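You operate a simulated robot arm through the tools that you are given. There is no shell and no other tool. Be economical: measure what you need, move in short steps, check, and stop when the job is done.

The job below is to be done with a simulated robot arm. You get a single attempt, and the scene is never put back.

Task
Take the wooden tray and leave it on the shelf under the till counter. Put the beaker on the till scale pan. Take the clip from the bottling table top and put it on the top of the crate bench. Take the cheese bag on the bottling table top and put it away on the back bench top. Put the can on the back bench top away on the middle shelf of bay one. Take the juice bottle from the back bench top and put it on the bench scale pan. Put the blue carton from the back bench top on the yellow scale pan and the white carton on the top of the weighing bench. Push the meat drawer shut. Put one of the signs from the serving ledge left of the scale on the serving ledge right of the scale. Put the net of oranges on the parcel table top. Do these in any order. Set down upright: beaker, clip, can, juice bottle, carton.
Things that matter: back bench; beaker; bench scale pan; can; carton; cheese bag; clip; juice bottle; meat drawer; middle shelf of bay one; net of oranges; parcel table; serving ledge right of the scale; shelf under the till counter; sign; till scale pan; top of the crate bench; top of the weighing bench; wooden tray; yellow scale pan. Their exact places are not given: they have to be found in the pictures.

It is judged by the outcome, as a careful person would: the job done as asked, and still so three seconds after it is handed in. It fails if anything else is knocked over, pushed out of place, dropped, spilled or broken.

Robot
A 7-joint arm with a two-finger parallel gripper on a trunk, on a base that drives. Base frame: it is fixed to the floor where the robot stands at the start and does not move with it; the origin is under the middle of the robot, x ahead of it, y to its left, z up; the surface under the hand at the start is at about z = 800. Units: mm, degrees, N and s.
With the tool pointing down near the work surface it reaches from about 100 to 540 mm from the robot's upright axis, wherever it stands. Its first joint turns from -166.0 to 166.0 degrees. Places, roughly: back bench [600, 3200, 900]; beaker [500, -250, 750]; bench scale pan (28x20 cm) [-880, 6320, 960]; can [500, 2500, 1000]; carton [750, 3250, 1000]; cheese bag [750, -250, 750]; clip (5x2x4 cm) [400, -300, 800]; juice bottle [500, 2250, 1000]; meat drawer [-800, 2600, 600]; middle shelf of bay one [-3700, 1200, 800]; net of oranges [-1000, 1250, 750]; parcel table [500, -1100, 800]; serving ledge right of the scale (17x95 cm) [-920, 3860, 840]; shelf under the till counter [-1400, -900, 300]; sign [-1000, 2750, 1000]; till scale pan (28x20 cm) [-1340, -480, 980]; top of the crate bench [-1100, 1300, 700]; top of the weighing bench (20x22 cm) [-1820, 880, 820]; wooden tray (14x8x4 cm) [500, 0, 800]; yellow scale pan (28x20 cm) [600, 1800, 960]. Payload 1.57 kg.
The tool frame sits at the grasp point between the pads (the TCP): z along the fingers, y along the line on which they close. The tips reach 30 mm beyond it. The gripper opens to 80 mm. The fingers are 17 mm wide and 12 mm thick; the gripper's body (40 by 82 mm) begins 80 mm behind the TCP.
Orientation is that of the tool frame in the base frame, as a unit quaternion [w, x, y, z]. With the fingers straight down and closing along the base's y, the tool's x points along the base's -x, its y along +y and its z along -z.

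Tools
- The arm moves only by the tool jog_arm. Its argument "rows" is a list that holds one entry, the list of rows, each a list of 7 numbers: the shift along the tool's x, y, z in units of 30 mm (1.0 is 30 mm), then the turn, a rotation vector about the tool's x, y, z in units of 4 degrees (1.0 is 4 degrees), then the gripper command, from -1 (shut) to 1 (fully open), values between in proportion. In form: [[[dx, dy, dz, rx, ry, rz, grip], ...]]. A call has 1 to 8 rows; each row shifts and turns the commanded pose from where the row before left it, along the tool's axes as they then stand. A call with a number of a shift or a turn outside -1 to 1 is refused whole. Rows are played at 5 a second. More than 50 mm and 8.6 degrees between two rows, or a gripper value outside its range, and nothing of the call is played. Where a pose cannot be reached the arm comes as near as it can. A force on the tool above 40 N (or 10 N above the force at the start of the call, whichever is more), or a blocked arm, ends the call early, and 0.2 s more pass. The fingers move at their own pace (about 72 mm/s each) and stop on an object; they squeeze with about 38 N. The grip force told is the motor's: it shows also when the fingers shut on nothing. Time passes only in rows, and 0.2 s behind the last, so rows that do not move let the fingers close. The reply holds the time, the measured pose of the TCP, the force on the tool along the base axes, the opening and the grip force, in the units named above and with some noise, with the torque about the TCP (base axes, N m) and any sound that the robot's microphone picked up, and new pictures: "pictures" is both (left out), scene, wrist or none.
- Cameras (640 x 400 px; columns grow to the right, rows downward): "scene" is now at [214.1, -36.8, 1558.6]; the picture's right is [-0.62, -0.79, 0.00], its down [-0.73, 0.58, -0.36] and it looks along [0.28, -0.22, -0.93] (base axes); focal length 295 px, centre (320, 200). "wrist" rides on the gripper at [72, -7, -122] in the tool frame; the picture's right is [0.09, 1.00, 0.00], its down [-0.84, 0.08, -0.54] and it looks along [-0.54, 0.05, 0.84] (tool axes); focal length 238 px, centre (320, 200).
- lift_body(by): slides the trunk up (or, below 0, down) by that many mm; the arm and the scene camera ride with it, the base frame stays. It gives what a move gives, with no picture.
- base_move(legs): drives the robot by 1 to 6 legs, each [ahead, left, turn to the left] in mm, mm and degrees, along the robot's own axes; the way and the turn of a leg run together, so that a leg with both is an arc; at most 1500 mm and 180 degrees a leg. The arm and the cameras ride along, it lands a little off, and it stops where it bumps. It gives what a move gives, and a new picture of the scene camera.
- aim_head(pan, tilt): turns the head with the scene camera to pan (to the left, within 86 degrees either way) and tilt (down, from -29 to 69), counted from straight ahead of the robot. It gives what a move gives, and a new picture of the scene camera.
- probe_pixels(camera, pixels): for up to 12 pixels [column, row] of the newest picture of that camera ("zoom" is the newest enlarged one), the place [x, y, z] in the base frame of the surface seen there, good to about 3 mm. The clock stands still meanwhile.
- enlarge(camera, box): a new picture of the part [left, top, right, bottom] of that camera's present view, enlarged. The clock stands still meanwhile.
- finish_job(): hands the job in; it is judged then, once.

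Go step by step. Measure first, check grasps and placings, and put right what went wrong. The budget is 357 turns and 360 pictures, counting those below and the enlarged ones. Unless the task says otherwise, let go and move clear before handing in.

The tools are called after "Request:" as a command line: name --argument value ..., lists and objects as JSON in quotes. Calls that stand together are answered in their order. jog_arm: Moves the arm, as the interface text tells. Its arguments: {"type":"object","properties":{"rows":{"type":"array","items":{"type":"array","items":{"type":"array","items":{"type":"number"}}}},"pictures":{"type":"string","enum":["both","scene","wrist","none"]}},"required":["rows"]} The other tools are called the same way: lift_body (by) slides the trunk up or down; base_move (legs) drives the base; aim_head (pan, tilt) turns the head that bears the scene camera; probe_pixels (camera, pixels) gives the place of the surface under pixels of a picture; enlarge (camera, box) takes an enlarged picture of a part of a camera's view; finish_job () hands the job in.

At the start:

```text
clock: 0.0
position: [309.1, -297.4, 1038.6]
orientation: [0.0, 0.0, 1.0, 0.0]
wrist_force: [0.5, 0.9, 0.2]
moment: [0.01, 0.0, -0.02]
finger_gap: 79.9
grip_force: 0.1
trunk travel left (down, up): [-818.0, 172.0]
robot x, y, heading: [-1.0, -3.8, 0.1]
head pan, tilt: [-38.2, 68.8]
```

scene: 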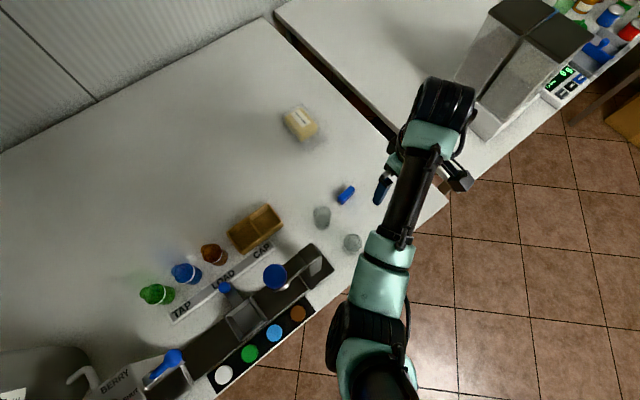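
wrist: 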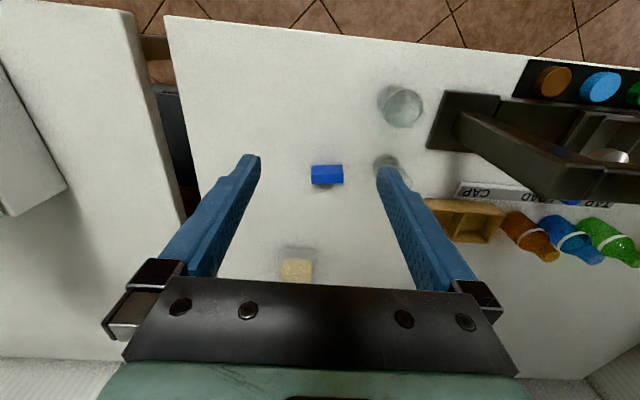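

The scene picture shows the bottling table with the tray (255,228), clip (346,195), two clear vessels (322,215) and (352,242), and the cheese bag (300,123). I'll probe these and enlarge.

Request:
enlarge --camera "scene" --box '[220, 90, 420, 260]'

Request:
probe_pixels --camera "scene" --pixels '[[346, 194], [322, 212], [352, 240], [300, 122], [255, 228], [240, 235], [268, 214], [300, 180], [320, 222], [352, 248]]'

```text
2.35 times, centred on (320, 175) of scene
```

zoom: 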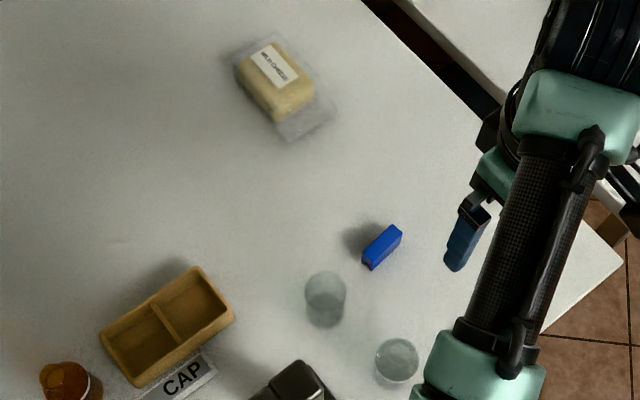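

```text
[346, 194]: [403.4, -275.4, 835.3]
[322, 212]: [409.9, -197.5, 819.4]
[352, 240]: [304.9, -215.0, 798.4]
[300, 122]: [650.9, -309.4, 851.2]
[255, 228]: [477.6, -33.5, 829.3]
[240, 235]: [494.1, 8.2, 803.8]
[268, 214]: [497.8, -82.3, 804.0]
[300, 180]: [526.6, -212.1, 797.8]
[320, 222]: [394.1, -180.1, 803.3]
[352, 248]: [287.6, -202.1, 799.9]
```

I need to tell the two clear vessels apart: zoom of the wrist view and the scene.

Request:
enlarge --camera "wrist" --box '[280, 60, 480, 200]'

Request:
enlarge --camera "scene" --box '[300, 190, 380, 260]'

```text
2.86 times, centred on (380, 130) of wrist
```

zoom: 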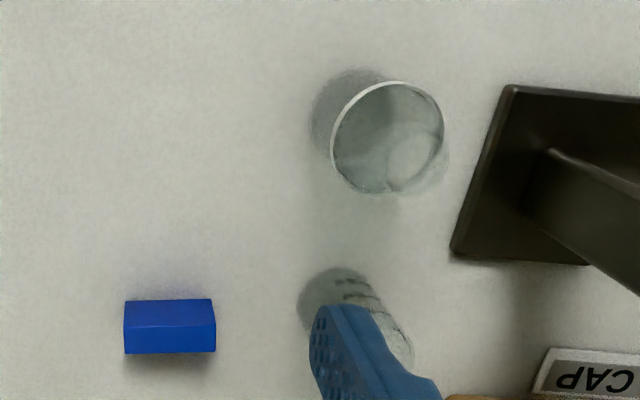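

```text
5.71 times, centred on (340, 225) of scene
```

zoom: 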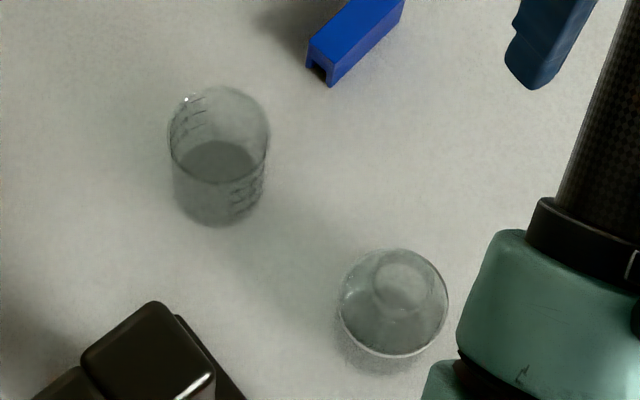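

The graduated beaker is at about (405,-190); the tray's divider can be pinched with the current closing direction. Before grasping I'll look around for destinations.

Request:
aim_head --pan -86 --tilt 20

Request:
aim_head --pan 86 --tilt 15

```text
clock: 1.2
position: [308.9, -297.3, 1039.9]
orientation: [-0.001, 0.0, 1.0, 0.0]
wrist_force: [0.0, 1.3, -0.5]
moment: [0.01, -0.02, 0.02]
finger_gap: 80.0
grip_force: 0.1
trunk travel left (down, up): [-818.0, 172.0]
robot x, y, heading: [-3.0, -1.6, -0.2]
head pan, tilt: [-85.9, 20.0]
```

scene: 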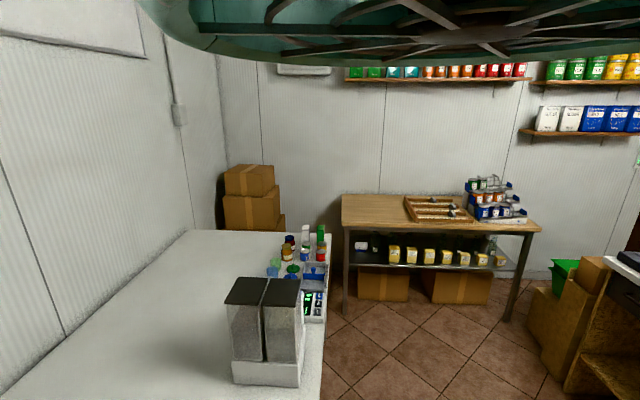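

```text
clock: 3.8
position: [309.9, -296.9, 1037.9]
orientation: [0.0, 0.0, 1.0, -0.001]
wrist_force: [-0.6, -0.4, -0.5]
moment: [0.02, -0.03, 0.02]
finger_gap: 80.0
grip_force: 0.1
trunk travel left (down, up): [-818.0, 172.0]
robot x, y, heading: [3.8, -0.5, -0.2]
head pan, tilt: [85.9, 15.0]
```

scene: 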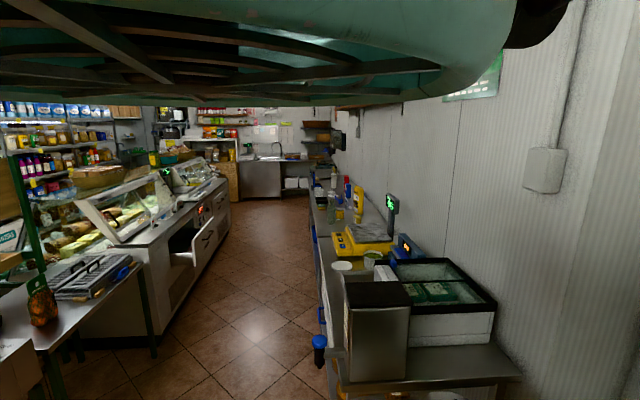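

The left view shows the aisle with the counter (deli case, crate bench with oranges at (42,300)) and the back bench with the yellow scale. Probe key points, then view the till behind.

Request:
probe_pixels --camera "scene" --pixels '[[42, 305], [95, 280], [60, 330], [190, 247], [365, 228], [430, 370], [358, 205], [150, 255], [260, 320], [205, 255], [330, 340], [10, 360]]'

Request:
base_move --legs '[[-250, 0, 0], [0, 0, 90]]'

Request:
aim_head --pan 45 --tilt 25

Request:
aim_head --pan 86 --tilt 30

```text
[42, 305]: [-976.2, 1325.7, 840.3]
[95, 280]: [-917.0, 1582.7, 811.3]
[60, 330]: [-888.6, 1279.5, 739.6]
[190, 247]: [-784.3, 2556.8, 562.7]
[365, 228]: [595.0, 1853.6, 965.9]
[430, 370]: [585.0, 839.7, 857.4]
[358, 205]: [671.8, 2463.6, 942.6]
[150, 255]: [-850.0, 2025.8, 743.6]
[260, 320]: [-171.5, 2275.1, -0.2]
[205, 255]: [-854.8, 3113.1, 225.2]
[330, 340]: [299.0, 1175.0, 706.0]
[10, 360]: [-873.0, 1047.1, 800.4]
```

```text
clock: 9.5
position: [43.1, 318.5, 1039.3]
orientation: [0.0, 0.718, -0.696, 0.0]
wrist_force: [-0.6, -0.8, 0.2]
moment: [0.0, 0.01, -0.01]
finger_gap: 80.0
grip_force: 0.0
trunk travel left (down, up): [-818.0, 172.0]
robot x, y, heading: [-244.8, -3.0, 91.7]
head pan, tilt: [85.9, 15.0]
```

scene: 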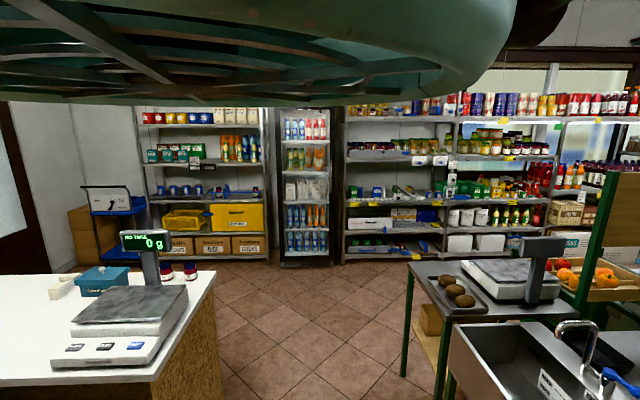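

```text
clock: 10.6
position: [42.0, 318.0, 1039.5]
orientation: [0.0, 0.718, -0.696, 0.001]
wrist_force: [-0.3, 0.2, 0.1]
moment: [-0.03, 0.02, 0.02]
finger_gap: 80.0
grip_force: 0.1
trunk travel left (down, up): [-818.0, 172.0]
robot x, y, heading: [-246.2, -3.0, 91.8]
head pan, tilt: [45.0, 25.0]
```

scene: 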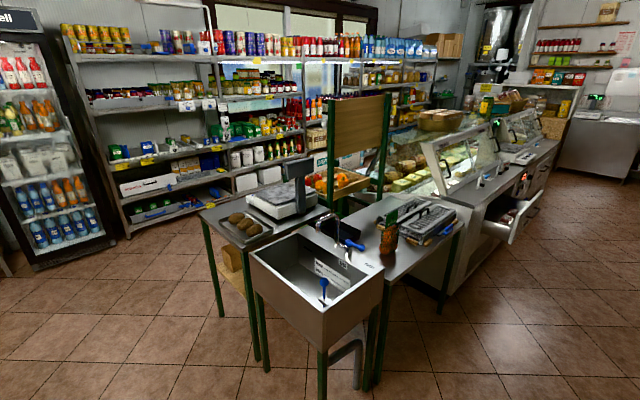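

```text
clock: 11.6
position: [42.0, 319.6, 1038.4]
orientation: [0.0, 0.717, -0.697, 0.0]
wrist_force: [-0.6, -0.2, -0.1]
moment: [0.01, 0.0, 0.0]
finger_gap: 79.8
grip_force: 0.1
trunk travel left (down, up): [-818.0, 172.0]
robot x, y, heading: [-247.6, -0.7, 91.5]
head pan, tilt: [85.9, 30.0]
```

scene: 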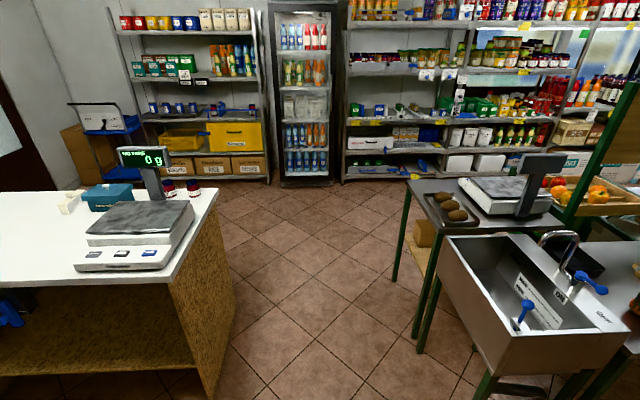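

The till counter (left) has an open shelf below facing us. Probing it, its pan, and the weighing bench.

Request:
probe_pixels --camera "scene" --pixels '[[140, 215], [120, 228], [100, 330], [150, 375], [60, 285], [30, 370], [195, 280], [75, 268], [460, 200], [500, 185], [560, 320], [435, 190]]'

Request:
aim_head --pan 86 --tilt 55

```text
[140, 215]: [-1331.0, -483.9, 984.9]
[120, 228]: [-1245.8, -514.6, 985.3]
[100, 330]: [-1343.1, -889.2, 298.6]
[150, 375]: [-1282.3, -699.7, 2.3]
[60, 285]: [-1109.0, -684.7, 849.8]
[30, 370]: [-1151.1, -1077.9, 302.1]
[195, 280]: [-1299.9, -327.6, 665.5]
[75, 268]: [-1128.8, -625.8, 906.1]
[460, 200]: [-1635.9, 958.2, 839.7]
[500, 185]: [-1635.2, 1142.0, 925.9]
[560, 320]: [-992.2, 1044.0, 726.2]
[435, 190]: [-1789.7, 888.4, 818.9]
```

```text
clock: 12.5
position: [42.6, 318.8, 1039.5]
orientation: [0.0, 0.717, -0.697, 0.0]
wrist_force: [0.6, 0.2, 0.2]
moment: [0.01, 0.02, 0.02]
finger_gap: 79.9
grip_force: 0.1
trunk travel left (down, up): [-818.0, 172.0]
robot x, y, heading: [-244.9, -0.9, 91.6]
head pan, tilt: [85.9, 55.0]
```

scene: 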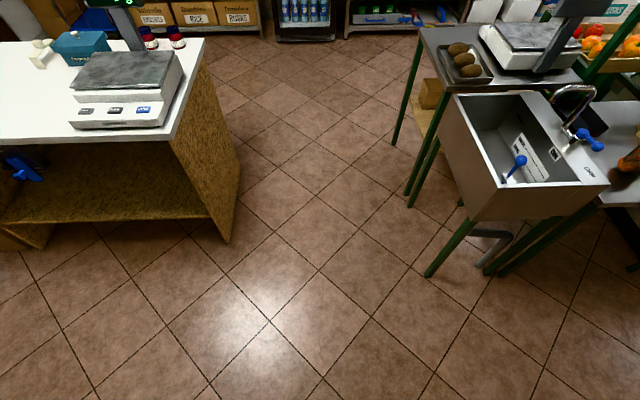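

The till shelf (z≈300) is open toward +x with ~500 mm of clearance. Returning to the bottling table to get the tray first.

Request:
base_move --legs '[[0, 0, -91.6], [245, 0, 0]]'

Request:
aim_head --pan -20 --tilt 62

```text
clock: 18.2
position: [313.3, -286.4, 1038.7]
orientation: [0.0, -0.009, 1.0, -0.001]
wrist_force: [-0.2, 0.0, 0.3]
moment: [0.03, 0.02, -0.03]
finger_gap: 80.1
grip_force: 0.0
trunk travel left (down, up): [-818.0, 172.0]
robot x, y, heading: [-0.2, 4.9, 1.2]
head pan, tilt: [85.9, 55.0]
```

scene: 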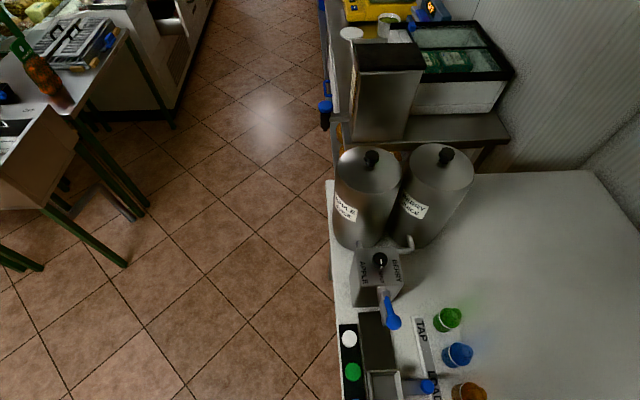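

```text
clock: 20.0
position: [312.7, -285.4, 1038.3]
orientation: [0.0, -0.01, 1.0, -0.002]
wrist_force: [0.6, 0.1, -0.9]
moment: [0.0, -0.02, 0.04]
finger_gap: 80.0
grip_force: 0.0
trunk travel left (down, up): [-818.0, 172.0]
robot x, y, heading: [-2.1, 6.4, 1.0]
head pan, tilt: [-20.0, 62.0]
```

scene: 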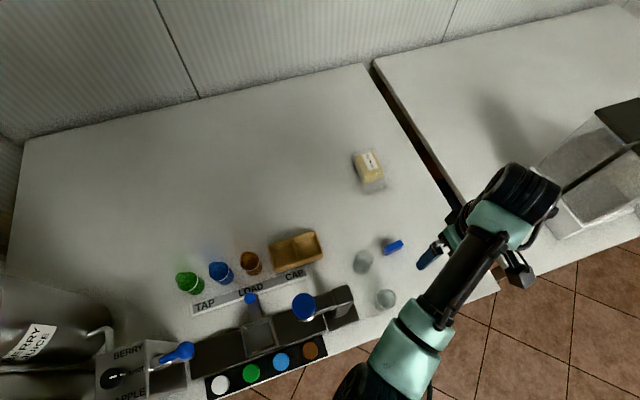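

Zooming on the tray to measure its divider.

Request:
enlarge --camera "scene" --box '[256, 220, 336, 280]'

```text
6.67 times, centred on (296, 250) of scene
```

zoom: 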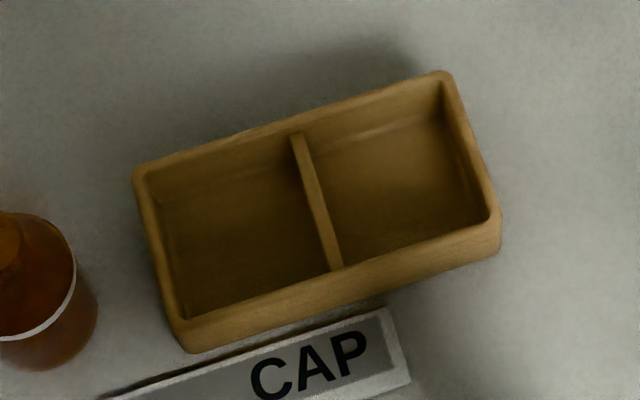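

Request:
probe_pixels --camera "zoom" --pixels '[[300, 142], [335, 262], [319, 205], [440, 78], [492, 230], [140, 172], [185, 335], [400, 190], [240, 240]]'

```text
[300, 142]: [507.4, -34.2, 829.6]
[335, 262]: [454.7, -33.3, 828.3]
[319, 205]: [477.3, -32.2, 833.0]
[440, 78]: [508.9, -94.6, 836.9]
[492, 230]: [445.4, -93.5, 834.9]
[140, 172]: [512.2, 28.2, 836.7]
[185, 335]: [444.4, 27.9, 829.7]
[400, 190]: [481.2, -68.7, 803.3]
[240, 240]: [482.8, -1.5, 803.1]
```

Divider runs along x at y≈-33, top z≈830, tray floor 803. Moving above it with the gripper half open.

Request:
jog_arm --rows '[[[-0.69, 1, 0, 0, 0, 0, 0], [-0.69, 1, 0, 0, 0, 0, 0], [-0.69, 1, 0, 0, 0, 0, 0], [-0.69, 1, 0, 0, 0, 0, 0], [-0.69, 1, 0, 0, 0, 0, 0], [-0.69, 1, 0, 0, 0, 0, 0], [-0.69, 1, 0, 0, 0, 0, 0], [-0.69, 1, 1, 0, 0, 0, 0]]]' --pictures "none"

```text
clock: 21.8
position: [474.9, -44.8, 1010.5]
orientation: [0.0, -0.009, 1.0, 0.0]
wrist_force: [0.1, 0.4, -0.3]
moment: [-0.01, 0.01, -0.01]
finger_gap: 40.0
grip_force: 0.1
trunk travel left (down, up): [-818.0, 172.0]
robot x, y, heading: [-5.2, 5.0, 1.0]
head pan, tilt: [-20.0, 62.0]
```

Near it; centring and going down most of the way, then a look.

Request:
jog_arm --rows '[[[-0.1, 0.38, 1, 0, 0, 0.25, 0], [0, 0, 1, 0, 0, 0, 0], [0, 0, 1, 0, 0, 0, 0], [0, 0, 1, 0, 0, 0, 0]]]' --pictures "wrist"

```text
clock: 22.8
position: [474.8, -32.4, 887.2]
orientation: [0.0, -0.001, 1.0, 0.0]
wrist_force: [0.2, -0.7, -0.1]
moment: [0.04, -0.01, 0.0]
finger_gap: 40.1
grip_force: 0.0
trunk travel left (down, up): [-818.0, 172.0]
robot x, y, heading: [-2.3, 6.6, 1.0]
head pan, tilt: [-20.0, 62.0]
```

wrist: 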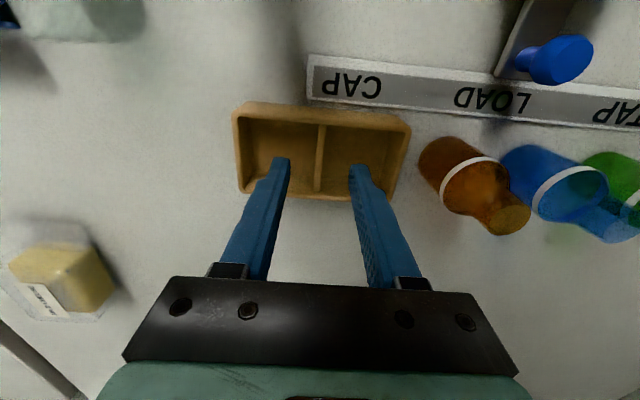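

Fingers straddle the divider. Lowering to z≈838 and closing.

Request:
jog_arm --rows '[[[-0.1, 0, 0.82, 0, 0, 0, 0], [0, 0, 0.82, 0, 0, 0, 0], [0, 0, 0, 0, 0, 0, -1], [0, 0, 0, 0, 0, 0, -1], [0, 0, 0, 0, 0, 0, -1], [0, 0, 0, 0, 0, 0, -1]]]' --pictures "none"

Request:
jog_arm --rows '[[[0, 0, -1, 0, 0, 0, -1], [0, 0, -1, 0, 0, 0, -1], [0, 0, -1, 0, 0, 0, -1], [0, 0, -1, 0, 0, 0, -1], [0, 0, -1, 0, 0, 0, -1], [0, 0, -1, 0, 0, 0, -1], [1, 0, 0, 0, 0, 0, -1], [1, 0, 0, 0, 0, 0, -1]]]' --pictures "wrist"

```text
clock: 24.2
position: [478.2, -32.1, 838.6]
orientation: [0.0, -0.001, 1.0, 0.0]
wrist_force: [0.4, 0.2, 1.0]
moment: [0.0, -0.07, 0.0]
finger_gap: 5.4
grip_force: 25.5
trunk travel left (down, up): [-818.0, 172.0]
robot x, y, heading: [-0.6, 7.1, 0.9]
head pan, tilt: [-20.0, 62.0]
```

```text
clock: 26.0
position: [418.1, -32.2, 1020.4]
orientation: [0.001, -0.001, 1.0, 0.001]
wrist_force: [-0.1, 0.3, -0.6]
moment: [0.05, -0.02, 0.0]
finger_gap: 0.0
grip_force: 20.8
trunk travel left (down, up): [-818.0, 172.0]
robot x, y, heading: [-1.9, 4.3, 1.3]
head pan, tilt: [-20.0, 62.0]
```

wrist: 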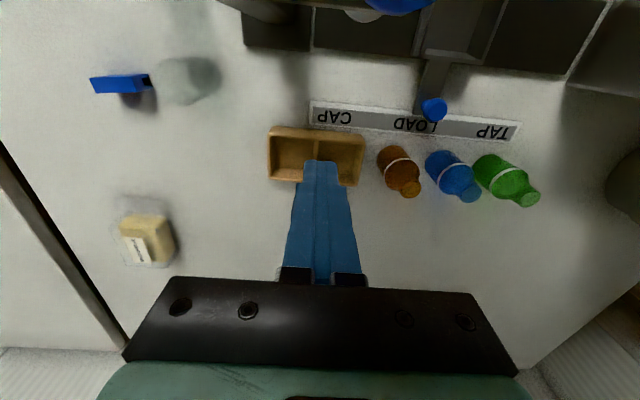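

The tray slipped out: the fingers shut on nothing (gap 0.0) and it still stands at (315,155). Checking its state and outer width.

Request:
enlarge --camera "wrist" --box '[250, 110, 390, 200]'

Request:
probe_pixels --camera "wrist" --pixels '[[317, 145], [300, 131], [340, 133], [288, 155], [275, 132], [362, 138], [358, 184], [273, 178], [316, 139], [317, 133]]'

```text
4.44 times, centred on (320, 155) of wrist
```

zoom: 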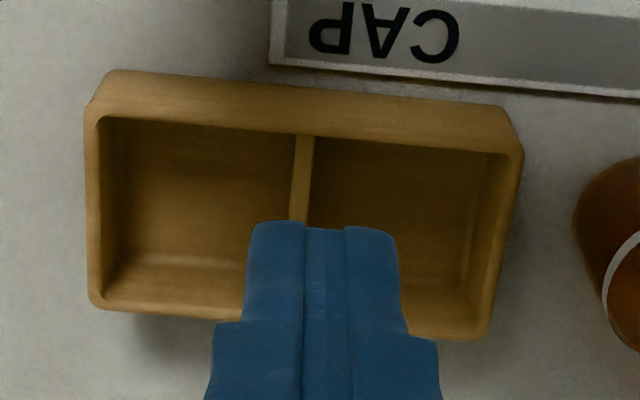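

```text
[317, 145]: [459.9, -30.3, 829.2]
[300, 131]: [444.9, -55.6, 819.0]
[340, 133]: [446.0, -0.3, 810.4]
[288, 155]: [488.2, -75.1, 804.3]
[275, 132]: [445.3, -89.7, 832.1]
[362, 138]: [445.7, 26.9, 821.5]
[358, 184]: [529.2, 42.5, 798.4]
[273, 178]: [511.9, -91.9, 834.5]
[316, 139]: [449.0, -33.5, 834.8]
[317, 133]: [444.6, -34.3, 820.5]
```

Outer size ≈72×130 mm, undisturbed. Retrying deeper on the divider with a longer squeeze and a slow lift.

Request:
jog_arm --rows '[[[-1, 0, 0, 0, 0, 0, -0.2], [-1, 0, 1, 0, 0, 0, -0.2], [0, 0, 1, 0, 0, 0, -0.2], [0, 0, 1, 0, 0, 0, -0.2], [0, 0, 1, 0, 0, 0, -0.2], [0, 0, 1, 0, 0, 0, -0.2]]]' --pictures "none"

Request:
jog_arm --rows '[[[0, 0, 0.6, 0, 0, 0, -0.2], [0, 0, 0.5, 0, 0, 0, -0.2], [0, 0, 0, 0, 0, 0, -1], [0, 0, 0, 0, 0, 0, -1], [0, 0, 0, 0, 0, 0, -1], [0, 0, 0, 0, 0, 0, -1], [0, 0, 0, 0, 0, 0, -1]]]' --pictures "none"

```text
clock: 27.4
position: [480.5, -33.5, 869.8]
orientation: [0.0, -0.001, 1.0, 0.0]
wrist_force: [-0.7, 0.2, 0.3]
moment: [0.03, 0.04, 0.0]
finger_gap: 32.2
grip_force: 0.1
trunk travel left (down, up): [-818.0, 172.0]
robot x, y, heading: [-0.7, 4.6, 1.2]
head pan, tilt: [-20.0, 62.0]
```

```text
clock: 29.0
position: [479.3, -31.9, 837.3]
orientation: [0.0, 0.0, 1.0, 0.0]
wrist_force: [0.7, -0.5, -0.5]
moment: [-0.04, -0.08, -0.03]
finger_gap: 5.5
grip_force: 26.1
trunk travel left (down, up): [-818.0, 172.0]
robot x, y, heading: [-4.1, 4.9, 1.1]
head pan, tilt: [-20.0, 62.0]
```

Request:
jog_arm --rows '[[[0, 0, -0.1, 0, 0, 0, -1], [0, 0, -0.1, 0, 0, 0, -1], [0, 0, -0.1, 0, 0, 0, -1], [0, 0, -0.1, 0, 0, 0, -1]]]' --pictures "wrist"

```text
clock: 30.0
position: [479.9, -31.9, 850.0]
orientation: [0.0, -0.001, 1.0, 0.001]
wrist_force: [-0.5, -0.2, -1.5]
moment: [-0.01, -0.03, 0.0]
finger_gap: 5.3
grip_force: 25.5
trunk travel left (down, up): [-818.0, 172.0]
robot x, y, heading: [-1.2, 3.3, 1.2]
head pan, tilt: [-20.0, 62.0]
```

wrist: 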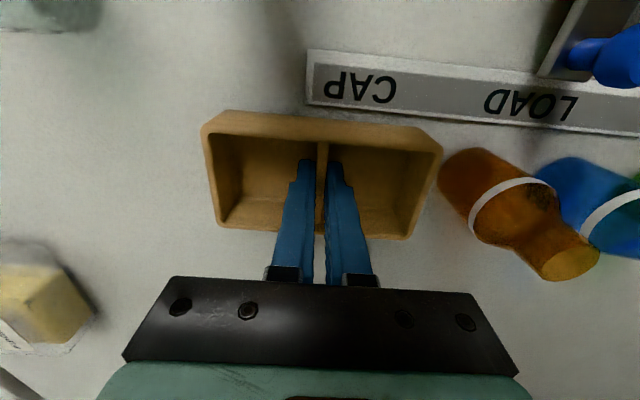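

Force −1.5 N and gap 5.3 suggest it may be lifted. Continuing slowly.

Request:
jog_arm --rows '[[[0, 0, -0.2, 0, 0, 0, -1], [0, 0, -0.2, 0, 0, 0, -1], [0, 0, -0.3, 0, 0, 0, -1], [0, 0, -0.3, 0, 0, 0, -1], [0, 0, -0.3, 0, 0, 0, -1]]]' --pictures "wrist"

```text
clock: 31.2
position: [478.6, -33.2, 889.3]
orientation: [0.0, -0.001, 1.0, 0.0]
wrist_force: [-0.9, 0.4, -2.0]
moment: [-0.02, -0.02, -0.03]
finger_gap: 5.8
grip_force: 25.4
trunk travel left (down, up): [-818.0, 172.0]
robot x, y, heading: [-2.7, 5.7, 0.8]
head pan, tilt: [-20.0, 62.0]
```

wrist: 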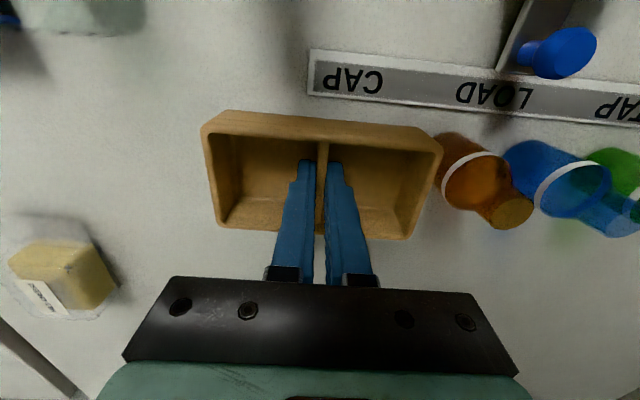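

The tray is lifted. Raising gently and retracting over the table.

Request:
jog_arm --rows '[[[0, 0, -0.4, 0, 0, 0, -1], [0, 0, -0.5, 0, 0, 0, -1], [0, 0, -0.5, 0, 0, 0, -1], [0, 0, -0.5, 0, 0, 0, -1], [0, 0, -0.5, 0, 0, 0, -1], [0, 0, -0.5, 0, 0, 0, -1], [0, 0, -0.5, 0, 0, 0, -1], [0, 0, -0.4, 0, 0, 0, -1]]]' --pictures "none"

Request:
jog_arm --rows '[[[0.3, 0, 0, 0, 0, 0, -1], [0.5, 0, 0, 0, 0, 0, -1], [0.5, 0, 0, 0, 0, 0, -1], [0.5, 0, 0, 0, 0, 0, -1], [0.5, 0, 0, 0, 0, 0, -1], [0.5, 0, 0, 0, 0, 0, -1], [0.5, 0, 0, 0, 0, 0, -1], [0.4, 0, 0, 0, 0, 0, -1]]]' --pictures "wrist"

```text
clock: 33.0
position: [478.8, -32.1, 1004.3]
orientation: [-0.001, -0.001, 1.0, 0.0]
wrist_force: [-0.5, -1.2, -1.6]
moment: [-0.01, 0.01, -0.02]
finger_gap: 5.3
grip_force: 25.4
trunk travel left (down, up): [-818.0, 172.0]
robot x, y, heading: [0.6, 4.9, 1.2]
head pan, tilt: [-20.0, 62.0]
```

```text
clock: 34.8
position: [366.7, -32.1, 1001.4]
orientation: [-0.001, -0.002, 1.0, 0.001]
wrist_force: [0.0, -0.2, -1.9]
moment: [0.03, 0.0, 0.0]
finger_gap: 5.5
grip_force: 25.4
trunk travel left (down, up): [-818.0, 172.0]
robot x, y, heading: [-5.6, 4.9, 1.0]
head pan, tilt: [-20.0, 62.0]
```

wrist: 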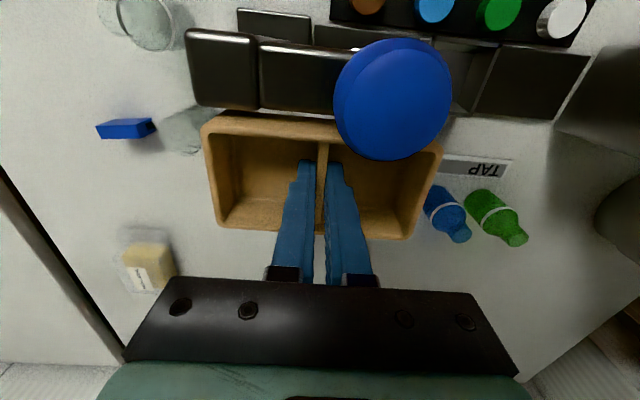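

A blue plunger (392,100) stands near the tray's path; raise with the trunk before backing away.

Request:
lift_body --by 150

Request:
base_move --legs '[[-450, 0, 0]]'

```text
clock: 36.6
position: [368.4, -32.7, 1151.7]
orientation: [0.0, -0.002, 1.0, 0.001]
wrist_force: [-0.4, -0.4, -1.7]
moment: [-0.01, 0.01, -0.03]
finger_gap: 5.5
grip_force: 25.9
trunk travel left (down, up): [-968.0, 22.0]
robot x, y, heading: [-4.1, 1.0, 1.0]
head pan, tilt: [-20.0, 62.0]
```

```text
clock: 39.2
position: [-72.2, -41.2, 1151.1]
orientation: [0.0, 0.0, 1.0, 0.0]
wrist_force: [0.3, 0.9, -2.8]
moment: [0.0, 0.0, 0.02]
finger_gap: 5.3
grip_force: 25.5
trunk travel left (down, up): [-968.0, 22.0]
robot x, y, heading: [-443.6, -2.1, 1.1]
head pan, tilt: [-20.0, 62.0]
```

scene: 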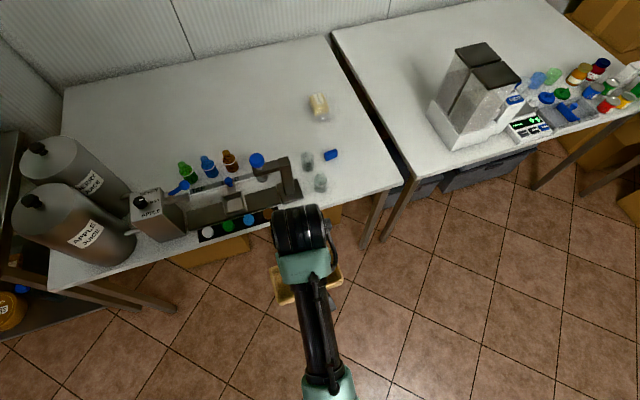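

Turning around and driving to the till counter's open side.

Request:
base_move --legs '[[0, 0, 179], [100, 850, 0]]'

Request:
aim_head --pan 25 --tilt 55

```text
clock: 51.1
position: [-866.3, -821.8, 1151.2]
orientation: [0.001, 1.0, 0.018, -0.001]
wrist_force: [0.2, -0.4, -1.5]
moment: [0.01, 0.05, -0.01]
finger_gap: 5.3
grip_force: 25.6
trunk travel left (down, up): [-968.0, 22.0]
robot x, y, heading: [-493.2, -844.8, -176.8]
head pan, tilt: [-20.0, 62.0]
```

scene: 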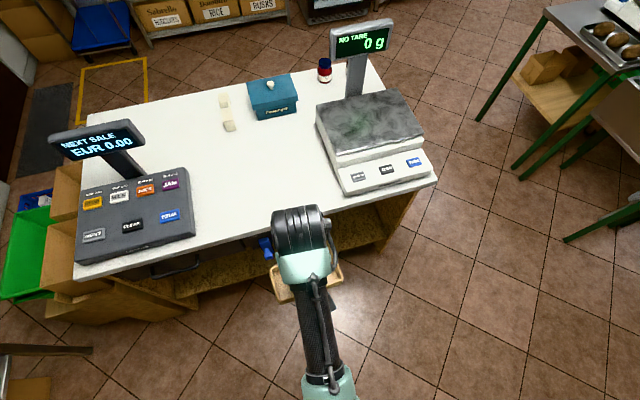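

```text
clock: 52.3
position: [-865.4, -822.0, 1150.9]
orientation: [0.0, 1.0, 0.019, 0.0]
wrist_force: [-0.2, 0.4, -1.7]
moment: [-0.01, -0.01, 0.0]
finger_gap: 5.5
grip_force: 26.1
trunk travel left (down, up): [-968.0, 22.0]
robot x, y, heading: [-491.2, -844.7, -176.6]
head pan, tilt: [25.0, 55.0]
```

scene: 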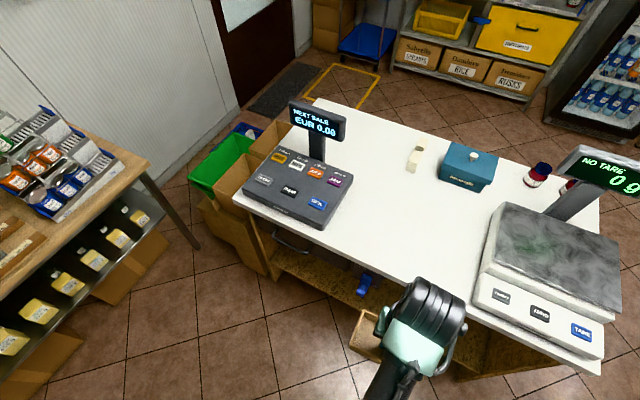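

Nothing under the tray here. Lowering the trunk so the tray comes to shelf height; the camera goes down too and can look under the counter.

Request:
lift_body --by -740

Request:
aim_head --pan 0 --tilt 35

```text
refused: -740 is not a number from -400 to 400
```

```text
clock: 53.2
position: [-865.4, -820.2, 1152.1]
orientation: [-0.001, 1.0, 0.018, 0.001]
wrist_force: [0.1, 0.1, -2.1]
moment: [0.01, 0.0, -0.01]
finger_gap: 5.6
grip_force: 25.7
trunk travel left (down, up): [-968.0, 22.0]
robot x, y, heading: [-489.3, -842.7, -176.8]
head pan, tilt: [0.0, 35.0]
```

scene: 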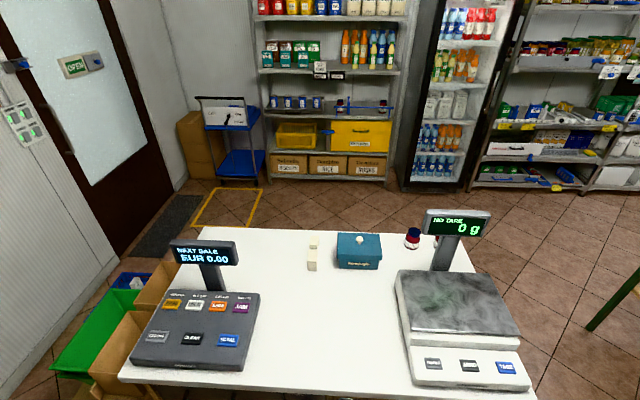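

Request:
lift_body --by -370

Request:
lift_body --by -370

Request:
aim_head --pan 15 --tilt 38

```text
clock: 56.7
position: [-866.2, -820.0, 781.7]
orientation: [0.0, 1.0, 0.018, 0.0]
wrist_force: [0.1, -0.2, -2.0]
moment: [0.0, -0.01, 0.02]
finger_gap: 5.4
grip_force: 25.5
trunk travel left (down, up): [-598.0, 392.0]
robot x, y, heading: [-494.0, -847.6, -177.0]
head pan, tilt: [0.0, 35.0]
```

```text
clock: 60.3
position: [-866.3, -822.4, 411.7]
orientation: [0.0, 1.0, 0.018, 0.0]
wrist_force: [-0.2, 0.0, -1.8]
moment: [0.0, 0.01, -0.02]
finger_gap: 5.4
grip_force: 25.6
trunk travel left (down, up): [-228.0, 762.0]
robot x, y, heading: [-491.8, -846.6, -176.8]
head pan, tilt: [0.0, 35.0]
```

```text
clock: 61.1
position: [-866.2, -821.7, 411.1]
orientation: [0.0, 1.0, 0.018, 0.0]
wrist_force: [0.4, -0.4, -2.2]
moment: [0.01, -0.01, 0.0]
finger_gap: 5.5
grip_force: 25.5
trunk travel left (down, up): [-228.0, 762.0]
robot x, y, heading: [-493.2, -847.1, -176.6]
head pan, tilt: [15.0, 38.0]
```

scene: 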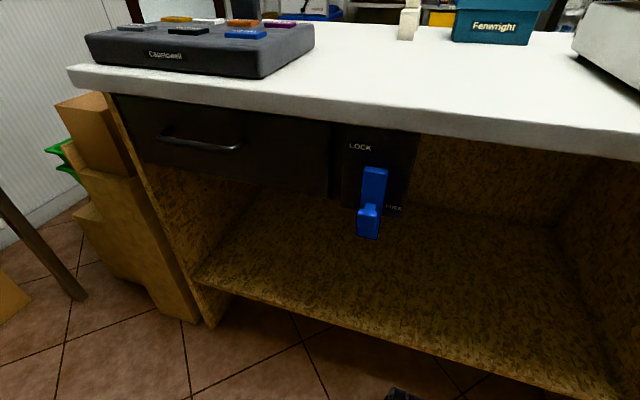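

The shelf is visible; a till drawer and blue lock lever (372,200) hang on the left. Probe shelf edges.

Request:
probe_pixels --camera "scene" --pixels '[[372, 185], [368, 235], [400, 160], [450, 255], [400, 320], [500, 370], [500, 300], [450, 130], [560, 210], [330, 215], [500, 115], [300, 290]]'

```text
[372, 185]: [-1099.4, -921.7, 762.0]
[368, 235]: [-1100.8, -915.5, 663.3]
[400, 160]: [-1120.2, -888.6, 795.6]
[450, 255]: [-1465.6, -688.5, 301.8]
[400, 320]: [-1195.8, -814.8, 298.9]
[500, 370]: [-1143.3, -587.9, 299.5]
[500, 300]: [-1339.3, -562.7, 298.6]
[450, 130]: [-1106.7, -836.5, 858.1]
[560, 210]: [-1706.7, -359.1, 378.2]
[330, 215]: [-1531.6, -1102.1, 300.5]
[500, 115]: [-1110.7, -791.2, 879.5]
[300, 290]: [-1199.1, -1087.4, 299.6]
```

Target spot: (-1210,-650) on the shelf. Extending the arm 120 mm while outside and shifting right, with a look.

Request:
jog_arm --rows '[[[-0.3, 0, 0, 0, 0, 0, -1], [-0.5, 0, 0, 0, 0, 0, -1], [-0.5, 0, 0, 0, 0, 0, -1], [-0.5, 0, 0, 0, 0, 0, -1], [-0.5, 0, 0, 0, 0, 0, -1], [-0.5, 0, 0, 0, 0, 0, -1], [-0.5, 0, 0, 0, 0, 0, -1], [-0.4, 0, 0, 0, 0, 0, -1]]]' --pictures "none"

Request:
base_move --legs '[[0, -185, -3.2]]'

Request:
aim_head --pan 0 --tilt 55

```text
clock: 62.9
position: [-975.8, -826.0, 409.8]
orientation: [-0.001, 1.0, 0.019, 0.0]
wrist_force: [-0.1, -0.5, -1.1]
moment: [0.03, 0.0, -0.02]
finger_gap: 5.5
grip_force: 25.3
trunk travel left (down, up): [-228.0, 762.0]
robot x, y, heading: [-493.2, -844.6, -176.8]
head pan, tilt: [15.0, 38.0]
```

```text
clock: 64.4
position: [-979.2, -611.7, 411.1]
orientation: [0.0, 1.0, -0.009, 0.0]
wrist_force: [0.4, 0.1, -0.9]
moment: [0.0, 0.0, 0.0]
finger_gap: 5.7
grip_force: 25.7
trunk travel left (down, up): [-228.0, 762.0]
robot x, y, heading: [-499.0, -653.3, -179.9]
head pan, tilt: [15.0, 38.0]
```

scene: 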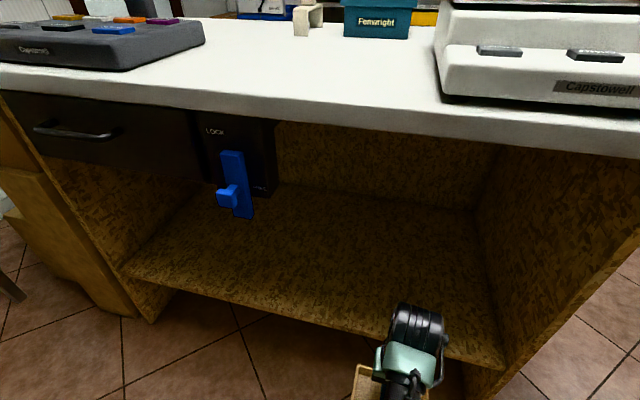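

```text
clock: 65.2
position: [-979.0, -610.5, 410.2]
orientation: [0.0, 1.0, -0.009, 0.0]
wrist_force: [0.9, 0.1, -1.3]
moment: [0.01, -0.02, 0.0]
finger_gap: 5.4
grip_force: 25.8
trunk travel left (down, up): [-228.0, 762.0]
robot x, y, heading: [-498.9, -655.5, -180.2]
head pan, tilt: [0.0, 55.0]
```

scene: 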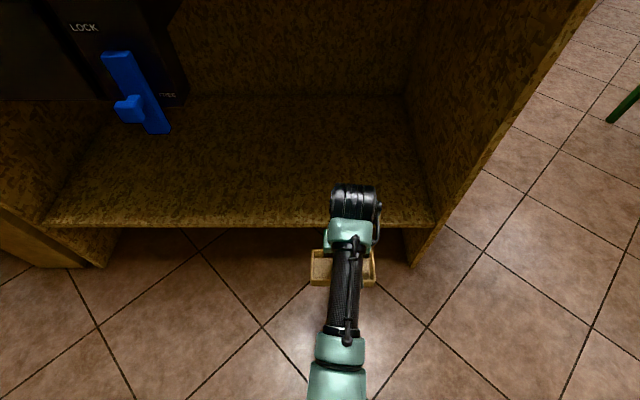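

Clear path under the counter. Driving in 225 mm, shifting 70 mm to the left.

Request:
base_move --legs '[[225, 70, 0]]'

```text
clock: 67.0
position: [-1204.5, -683.6, 410.4]
orientation: [0.002, 1.0, -0.007, 0.0]
wrist_force: [0.0, 0.3, -1.2]
moment: [0.0, -0.01, -0.01]
finger_gap: 5.6
grip_force: 25.8
trunk travel left (down, up): [-228.0, 762.0]
robot x, y, heading: [-721.3, -727.9, -179.7]
head pan, tilt: [0.0, 55.0]
```

scene: 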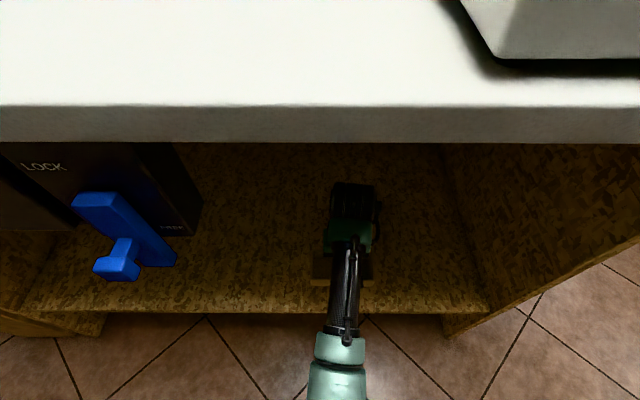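

Tray is over the shelf. Lowering to contact at about z=338.

Request:
lift_body --by -66

Request:
jog_arm --rows '[[[0, 0, 0.1, 0, 0, 0, -1], [0, 0, 0.1, 0, 0, 0, -1], [0, 0, 0, 0, 0, 0, -1]]]' --pictures "wrist"

```text
clock: 68.0
position: [-1204.4, -683.0, 344.2]
orientation: [0.0, 1.0, -0.008, 0.0]
wrist_force: [-0.5, -0.4, -1.2]
moment: [0.03, -0.02, 0.01]
finger_gap: 5.3
grip_force: 25.8
trunk travel left (down, up): [-162.0, 828.0]
robot x, y, heading: [-723.3, -724.6, -179.5]
head pan, tilt: [0.0, 55.0]
```

```text
clock: 68.8
position: [-1204.6, -683.7, 339.6]
orientation: [0.001, 1.0, -0.007, 0.0]
wrist_force: [-0.5, -1.1, -0.9]
moment: [0.01, -0.04, 0.02]
finger_gap: 5.5
grip_force: 25.6
trunk travel left (down, up): [-162.0, 828.0]
robot x, y, heading: [-725.8, -726.0, -179.7]
head pan, tilt: [0.0, 55.0]
```

wrist: 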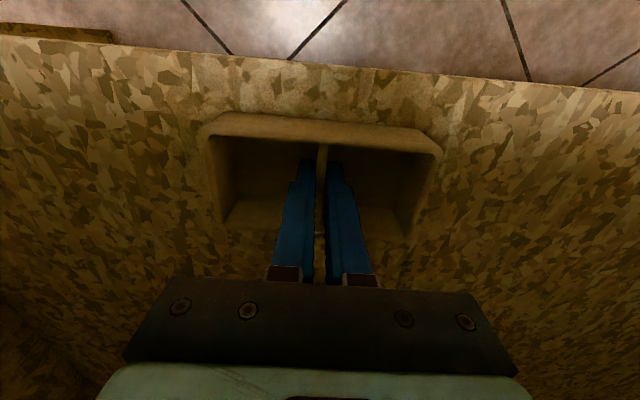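

Almost down; tiny steps until contact shows.

Request:
jog_arm --rows '[[[0, 0, 0.08, 0, 0, 0, -1], [0, 0, 0.05, 0, 0, 0, -1], [0, 0, 0, 0, 0, 0, -1]]]' --pictures "none"

```text
clock: 69.7
position: [-1204.2, -682.7, 336.1]
orientation: [0.0, 1.0, -0.006, -0.001]
wrist_force: [3.8, -0.7, 16.3]
moment: [-0.04, -0.58, -0.01]
finger_gap: 5.4
grip_force: 25.7
trunk travel left (down, up): [-162.0, 828.0]
robot x, y, heading: [-727.2, -728.3, -179.8]
head pan, tilt: [0.0, 55.0]
```

Contact (16 N up). Releasing to a half-open gap and lifting straight.

Request:
jog_arm --rows '[[[0, 0, -0.03, 0, 0, 0, -0.3], [0, 0, 0, 0, 0, 0, -0.3], [0, 0, -0.2, 0, 0, 0, -0.3], [0, 0, -0.6, 0, 0, 0, -0.3], [0, 0, -0.8, 0, 0, 0, -0.3], [0, 0, -0.8, 0, 0, 0, -0.3]]]' --pictures "wrist"

```text
clock: 71.0
position: [-1210.1, -679.0, 406.0]
orientation: [-0.004, 1.0, -0.006, -0.008]
wrist_force: [-0.2, 0.2, 0.1]
moment: [0.02, -0.01, -0.01]
finger_gap: 28.1
grip_force: 0.1
out of reach, approached as far as the arm can: row 6
trunk travel left (down, up): [-162.0, 828.0]
robot x, y, heading: [-725.0, -728.5, -179.8]
head pan, tilt: [0.0, 55.0]
```

wrist: 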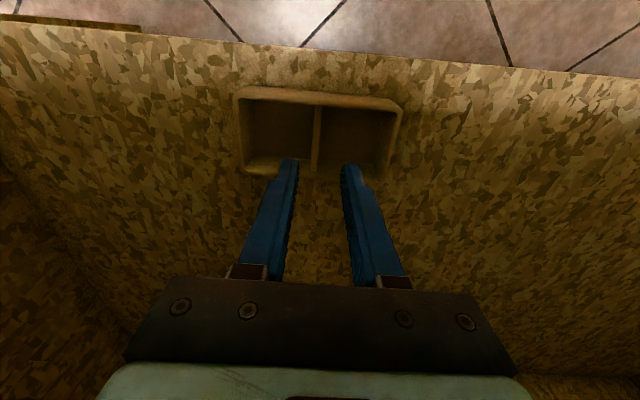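

Tray sits flat on the shelf. Backing out, retracting the arm, and raising the trunk.

Request:
base_move --legs '[[-330, 0, 0]]'

Request:
jog_arm --rows '[[[1, 0, 0, 0, 0, 0, 0], [1, 0, 0, 0, 0, 0, 0], [1, 0, 0, 0, 0, 0, 0], [1, 0, 0, 0, 0, 0, 0], [1, 0, 0, 0, 0, 0, 0]]]' --pictures "none"

Request:
lift_body --by 400

Request:
lift_body --by 400

```text
clock: 73.2
position: [-882.9, -679.1, 405.6]
orientation: [-0.004, 1.0, -0.007, -0.007]
wrist_force: [0.3, 0.1, -0.1]
moment: [0.0, 0.0, 0.01]
finger_gap: 28.0
grip_force: 0.1
trunk travel left (down, up): [-162.0, 828.0]
robot x, y, heading: [-397.7, -722.9, -179.7]
head pan, tilt: [0.0, 55.0]
```

scene: 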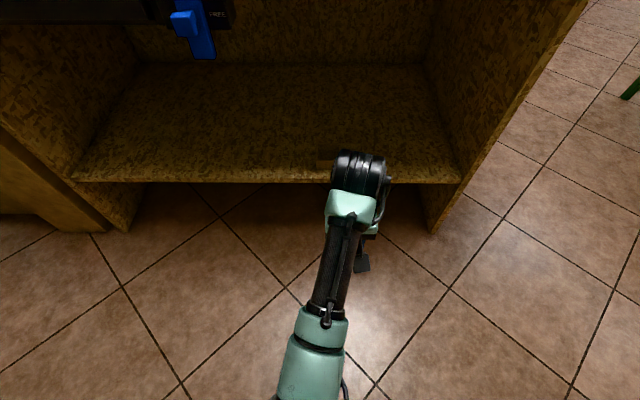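

```text
clock: 74.4
position: [-732.3, -680.5, 403.5]
orientation: [-0.004, 1.0, -0.006, -0.008]
wrist_force: [0.2, -0.7, 0.0]
moment: [0.01, -0.03, 0.02]
finger_gap: 39.8
grip_force: 0.0
trunk travel left (down, up): [-162.0, 828.0]
robot x, y, heading: [-396.6, -725.9, -179.7]
head pan, tilt: [0.0, 55.0]
```

```text
clock: 78.2
position: [-734.1, -681.7, 802.9]
orientation: [-0.004, 1.0, -0.006, -0.008]
wrist_force: [0.1, 0.0, 0.1]
moment: [0.01, 0.03, 0.01]
finger_gap: 39.9
grip_force: 0.0
trunk travel left (down, up): [-562.0, 428.0]
robot x, y, heading: [-396.2, -723.5, -179.9]
head pan, tilt: [0.0, 55.0]
```

```text
clock: 82.1
position: [-733.5, -681.1, 1204.2]
orientation: [-0.003, 1.0, -0.007, -0.008]
wrist_force: [0.5, 0.1, -0.3]
moment: [0.03, -0.02, 0.05]
finger_gap: 40.1
grip_force: 0.0
trunk travel left (down, up): [-962.0, 28.0]
robot x, y, heading: [-397.9, -725.3, -179.6]
head pan, tilt: [0.0, 55.0]
```

Returning to the bottling table for the beaker.

Request:
base_move --legs '[[0, 0, 179.7], [0, 530, 0], [350, 0, 0]]'

Request:
aim_head --pan 0 --tilt 62

```text
clock: 94.3
position: [289.6, -249.2, 1204.2]
orientation: [0.01, 0.014, 1.0, -0.005]
wrist_force: [0.7, 0.0, -0.7]
moment: [0.02, 0.02, 0.02]
finger_gap: 39.8
grip_force: 0.1
trunk travel left (down, up): [-962.0, 28.0]
robot x, y, heading: [-43.1, -202.2, -0.2]
head pan, tilt: [0.0, 55.0]
```

scene: 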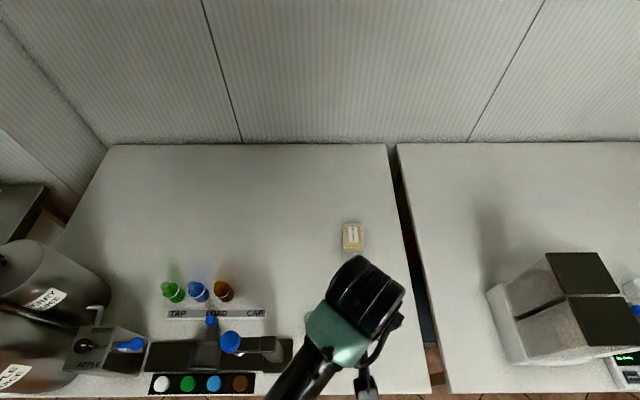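

```text
clock: 95.0
position: [290.5, -249.7, 1203.3]
orientation: [0.008, 0.014, 1.0, -0.004]
wrist_force: [1.4, 0.1, -0.7]
moment: [0.04, 0.05, 0.01]
finger_gap: 40.0
grip_force: 0.0
trunk travel left (down, up): [-962.0, 28.0]
robot x, y, heading: [-43.9, -201.5, -0.2]
head pan, tilt: [0.0, 62.0]
```

scene: 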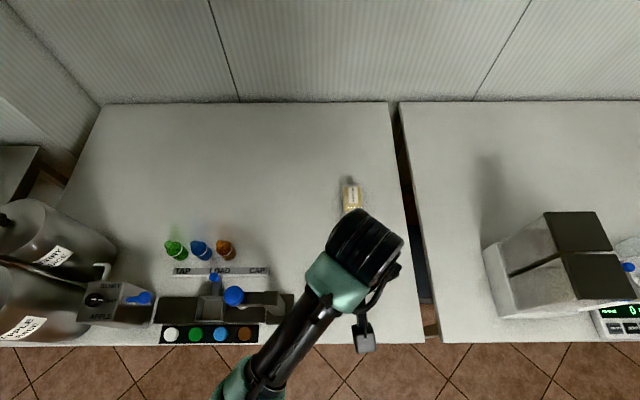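

Correcting the small tool tilt, moving to near the beaker, trunk down to the working level.

Request:
jog_arm --rows '[[[-0.5, 0.3, 0, -0.14, 0.29, -0.4, 1], [-0.5, 0.3, 0, 0, 0, 0, 1], [-0.5, 0.2, 0, 0, 0, 0, 1]]]' --pictures "none"

Request:
lift_body --by -180

Request:
jog_arm --rows '[[[0, 0, 0, 0, 0, 0, 1]]]' --pictures "wrist"

```text
clock: 95.8
position: [334.9, -225.0, 1203.8]
orientation: [-0.001, 0.0, 1.0, 0.0]
wrist_force: [0.2, 1.1, -0.6]
moment: [-0.03, -0.02, 0.01]
finger_gap: 79.9
grip_force: 0.1
trunk travel left (down, up): [-962.0, 28.0]
robot x, y, heading: [-45.5, -203.3, -0.5]
head pan, tilt: [0.0, 62.0]
```

```text
clock: 97.8
position: [335.5, -225.9, 1024.7]
orientation: [-0.002, 0.0, 1.0, 0.0]
wrist_force: [-0.8, 0.7, -0.2]
moment: [0.0, 0.0, 0.02]
finger_gap: 79.8
grip_force: 0.2
trunk travel left (down, up): [-782.0, 208.0]
robot x, y, heading: [-42.7, -201.0, -0.5]
head pan, tilt: [0.0, 62.0]
```

```text
clock: 98.2
position: [335.5, -226.0, 1023.4]
orientation: [-0.002, -0.001, 1.0, 0.001]
wrist_force: [0.4, -0.9, -0.3]
moment: [-0.05, 0.0, 0.03]
finger_gap: 79.9
grip_force: 0.0
trunk travel left (down, up): [-782.0, 208.0]
robot x, y, heading: [-43.3, -203.2, -0.7]
head pan, tilt: [0.0, 62.0]
```

wrist: 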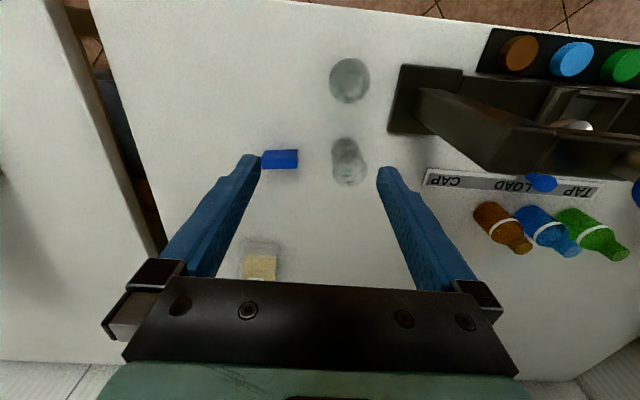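

Request:
enlarge --camera "wrist" --box '[300, 120, 400, 200]'

```text
5.00 times, centred on (350, 160) of wrist
```

zoom: 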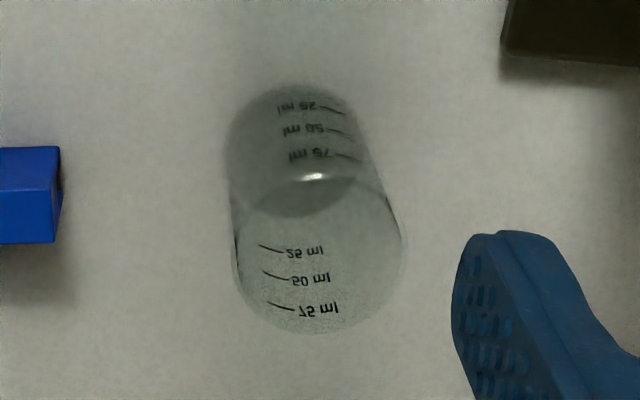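

Request:
probe_pixels --camera "zoom" --pixels '[[292, 150], [280, 87], [226, 150], [290, 212], [320, 334], [404, 250], [237, 265], [180, 150]]'

```text
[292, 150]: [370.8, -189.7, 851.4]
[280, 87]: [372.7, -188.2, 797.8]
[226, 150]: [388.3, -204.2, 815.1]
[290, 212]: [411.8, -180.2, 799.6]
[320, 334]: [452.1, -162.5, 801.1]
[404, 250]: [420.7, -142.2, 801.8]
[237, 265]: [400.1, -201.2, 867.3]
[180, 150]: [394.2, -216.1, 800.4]
```

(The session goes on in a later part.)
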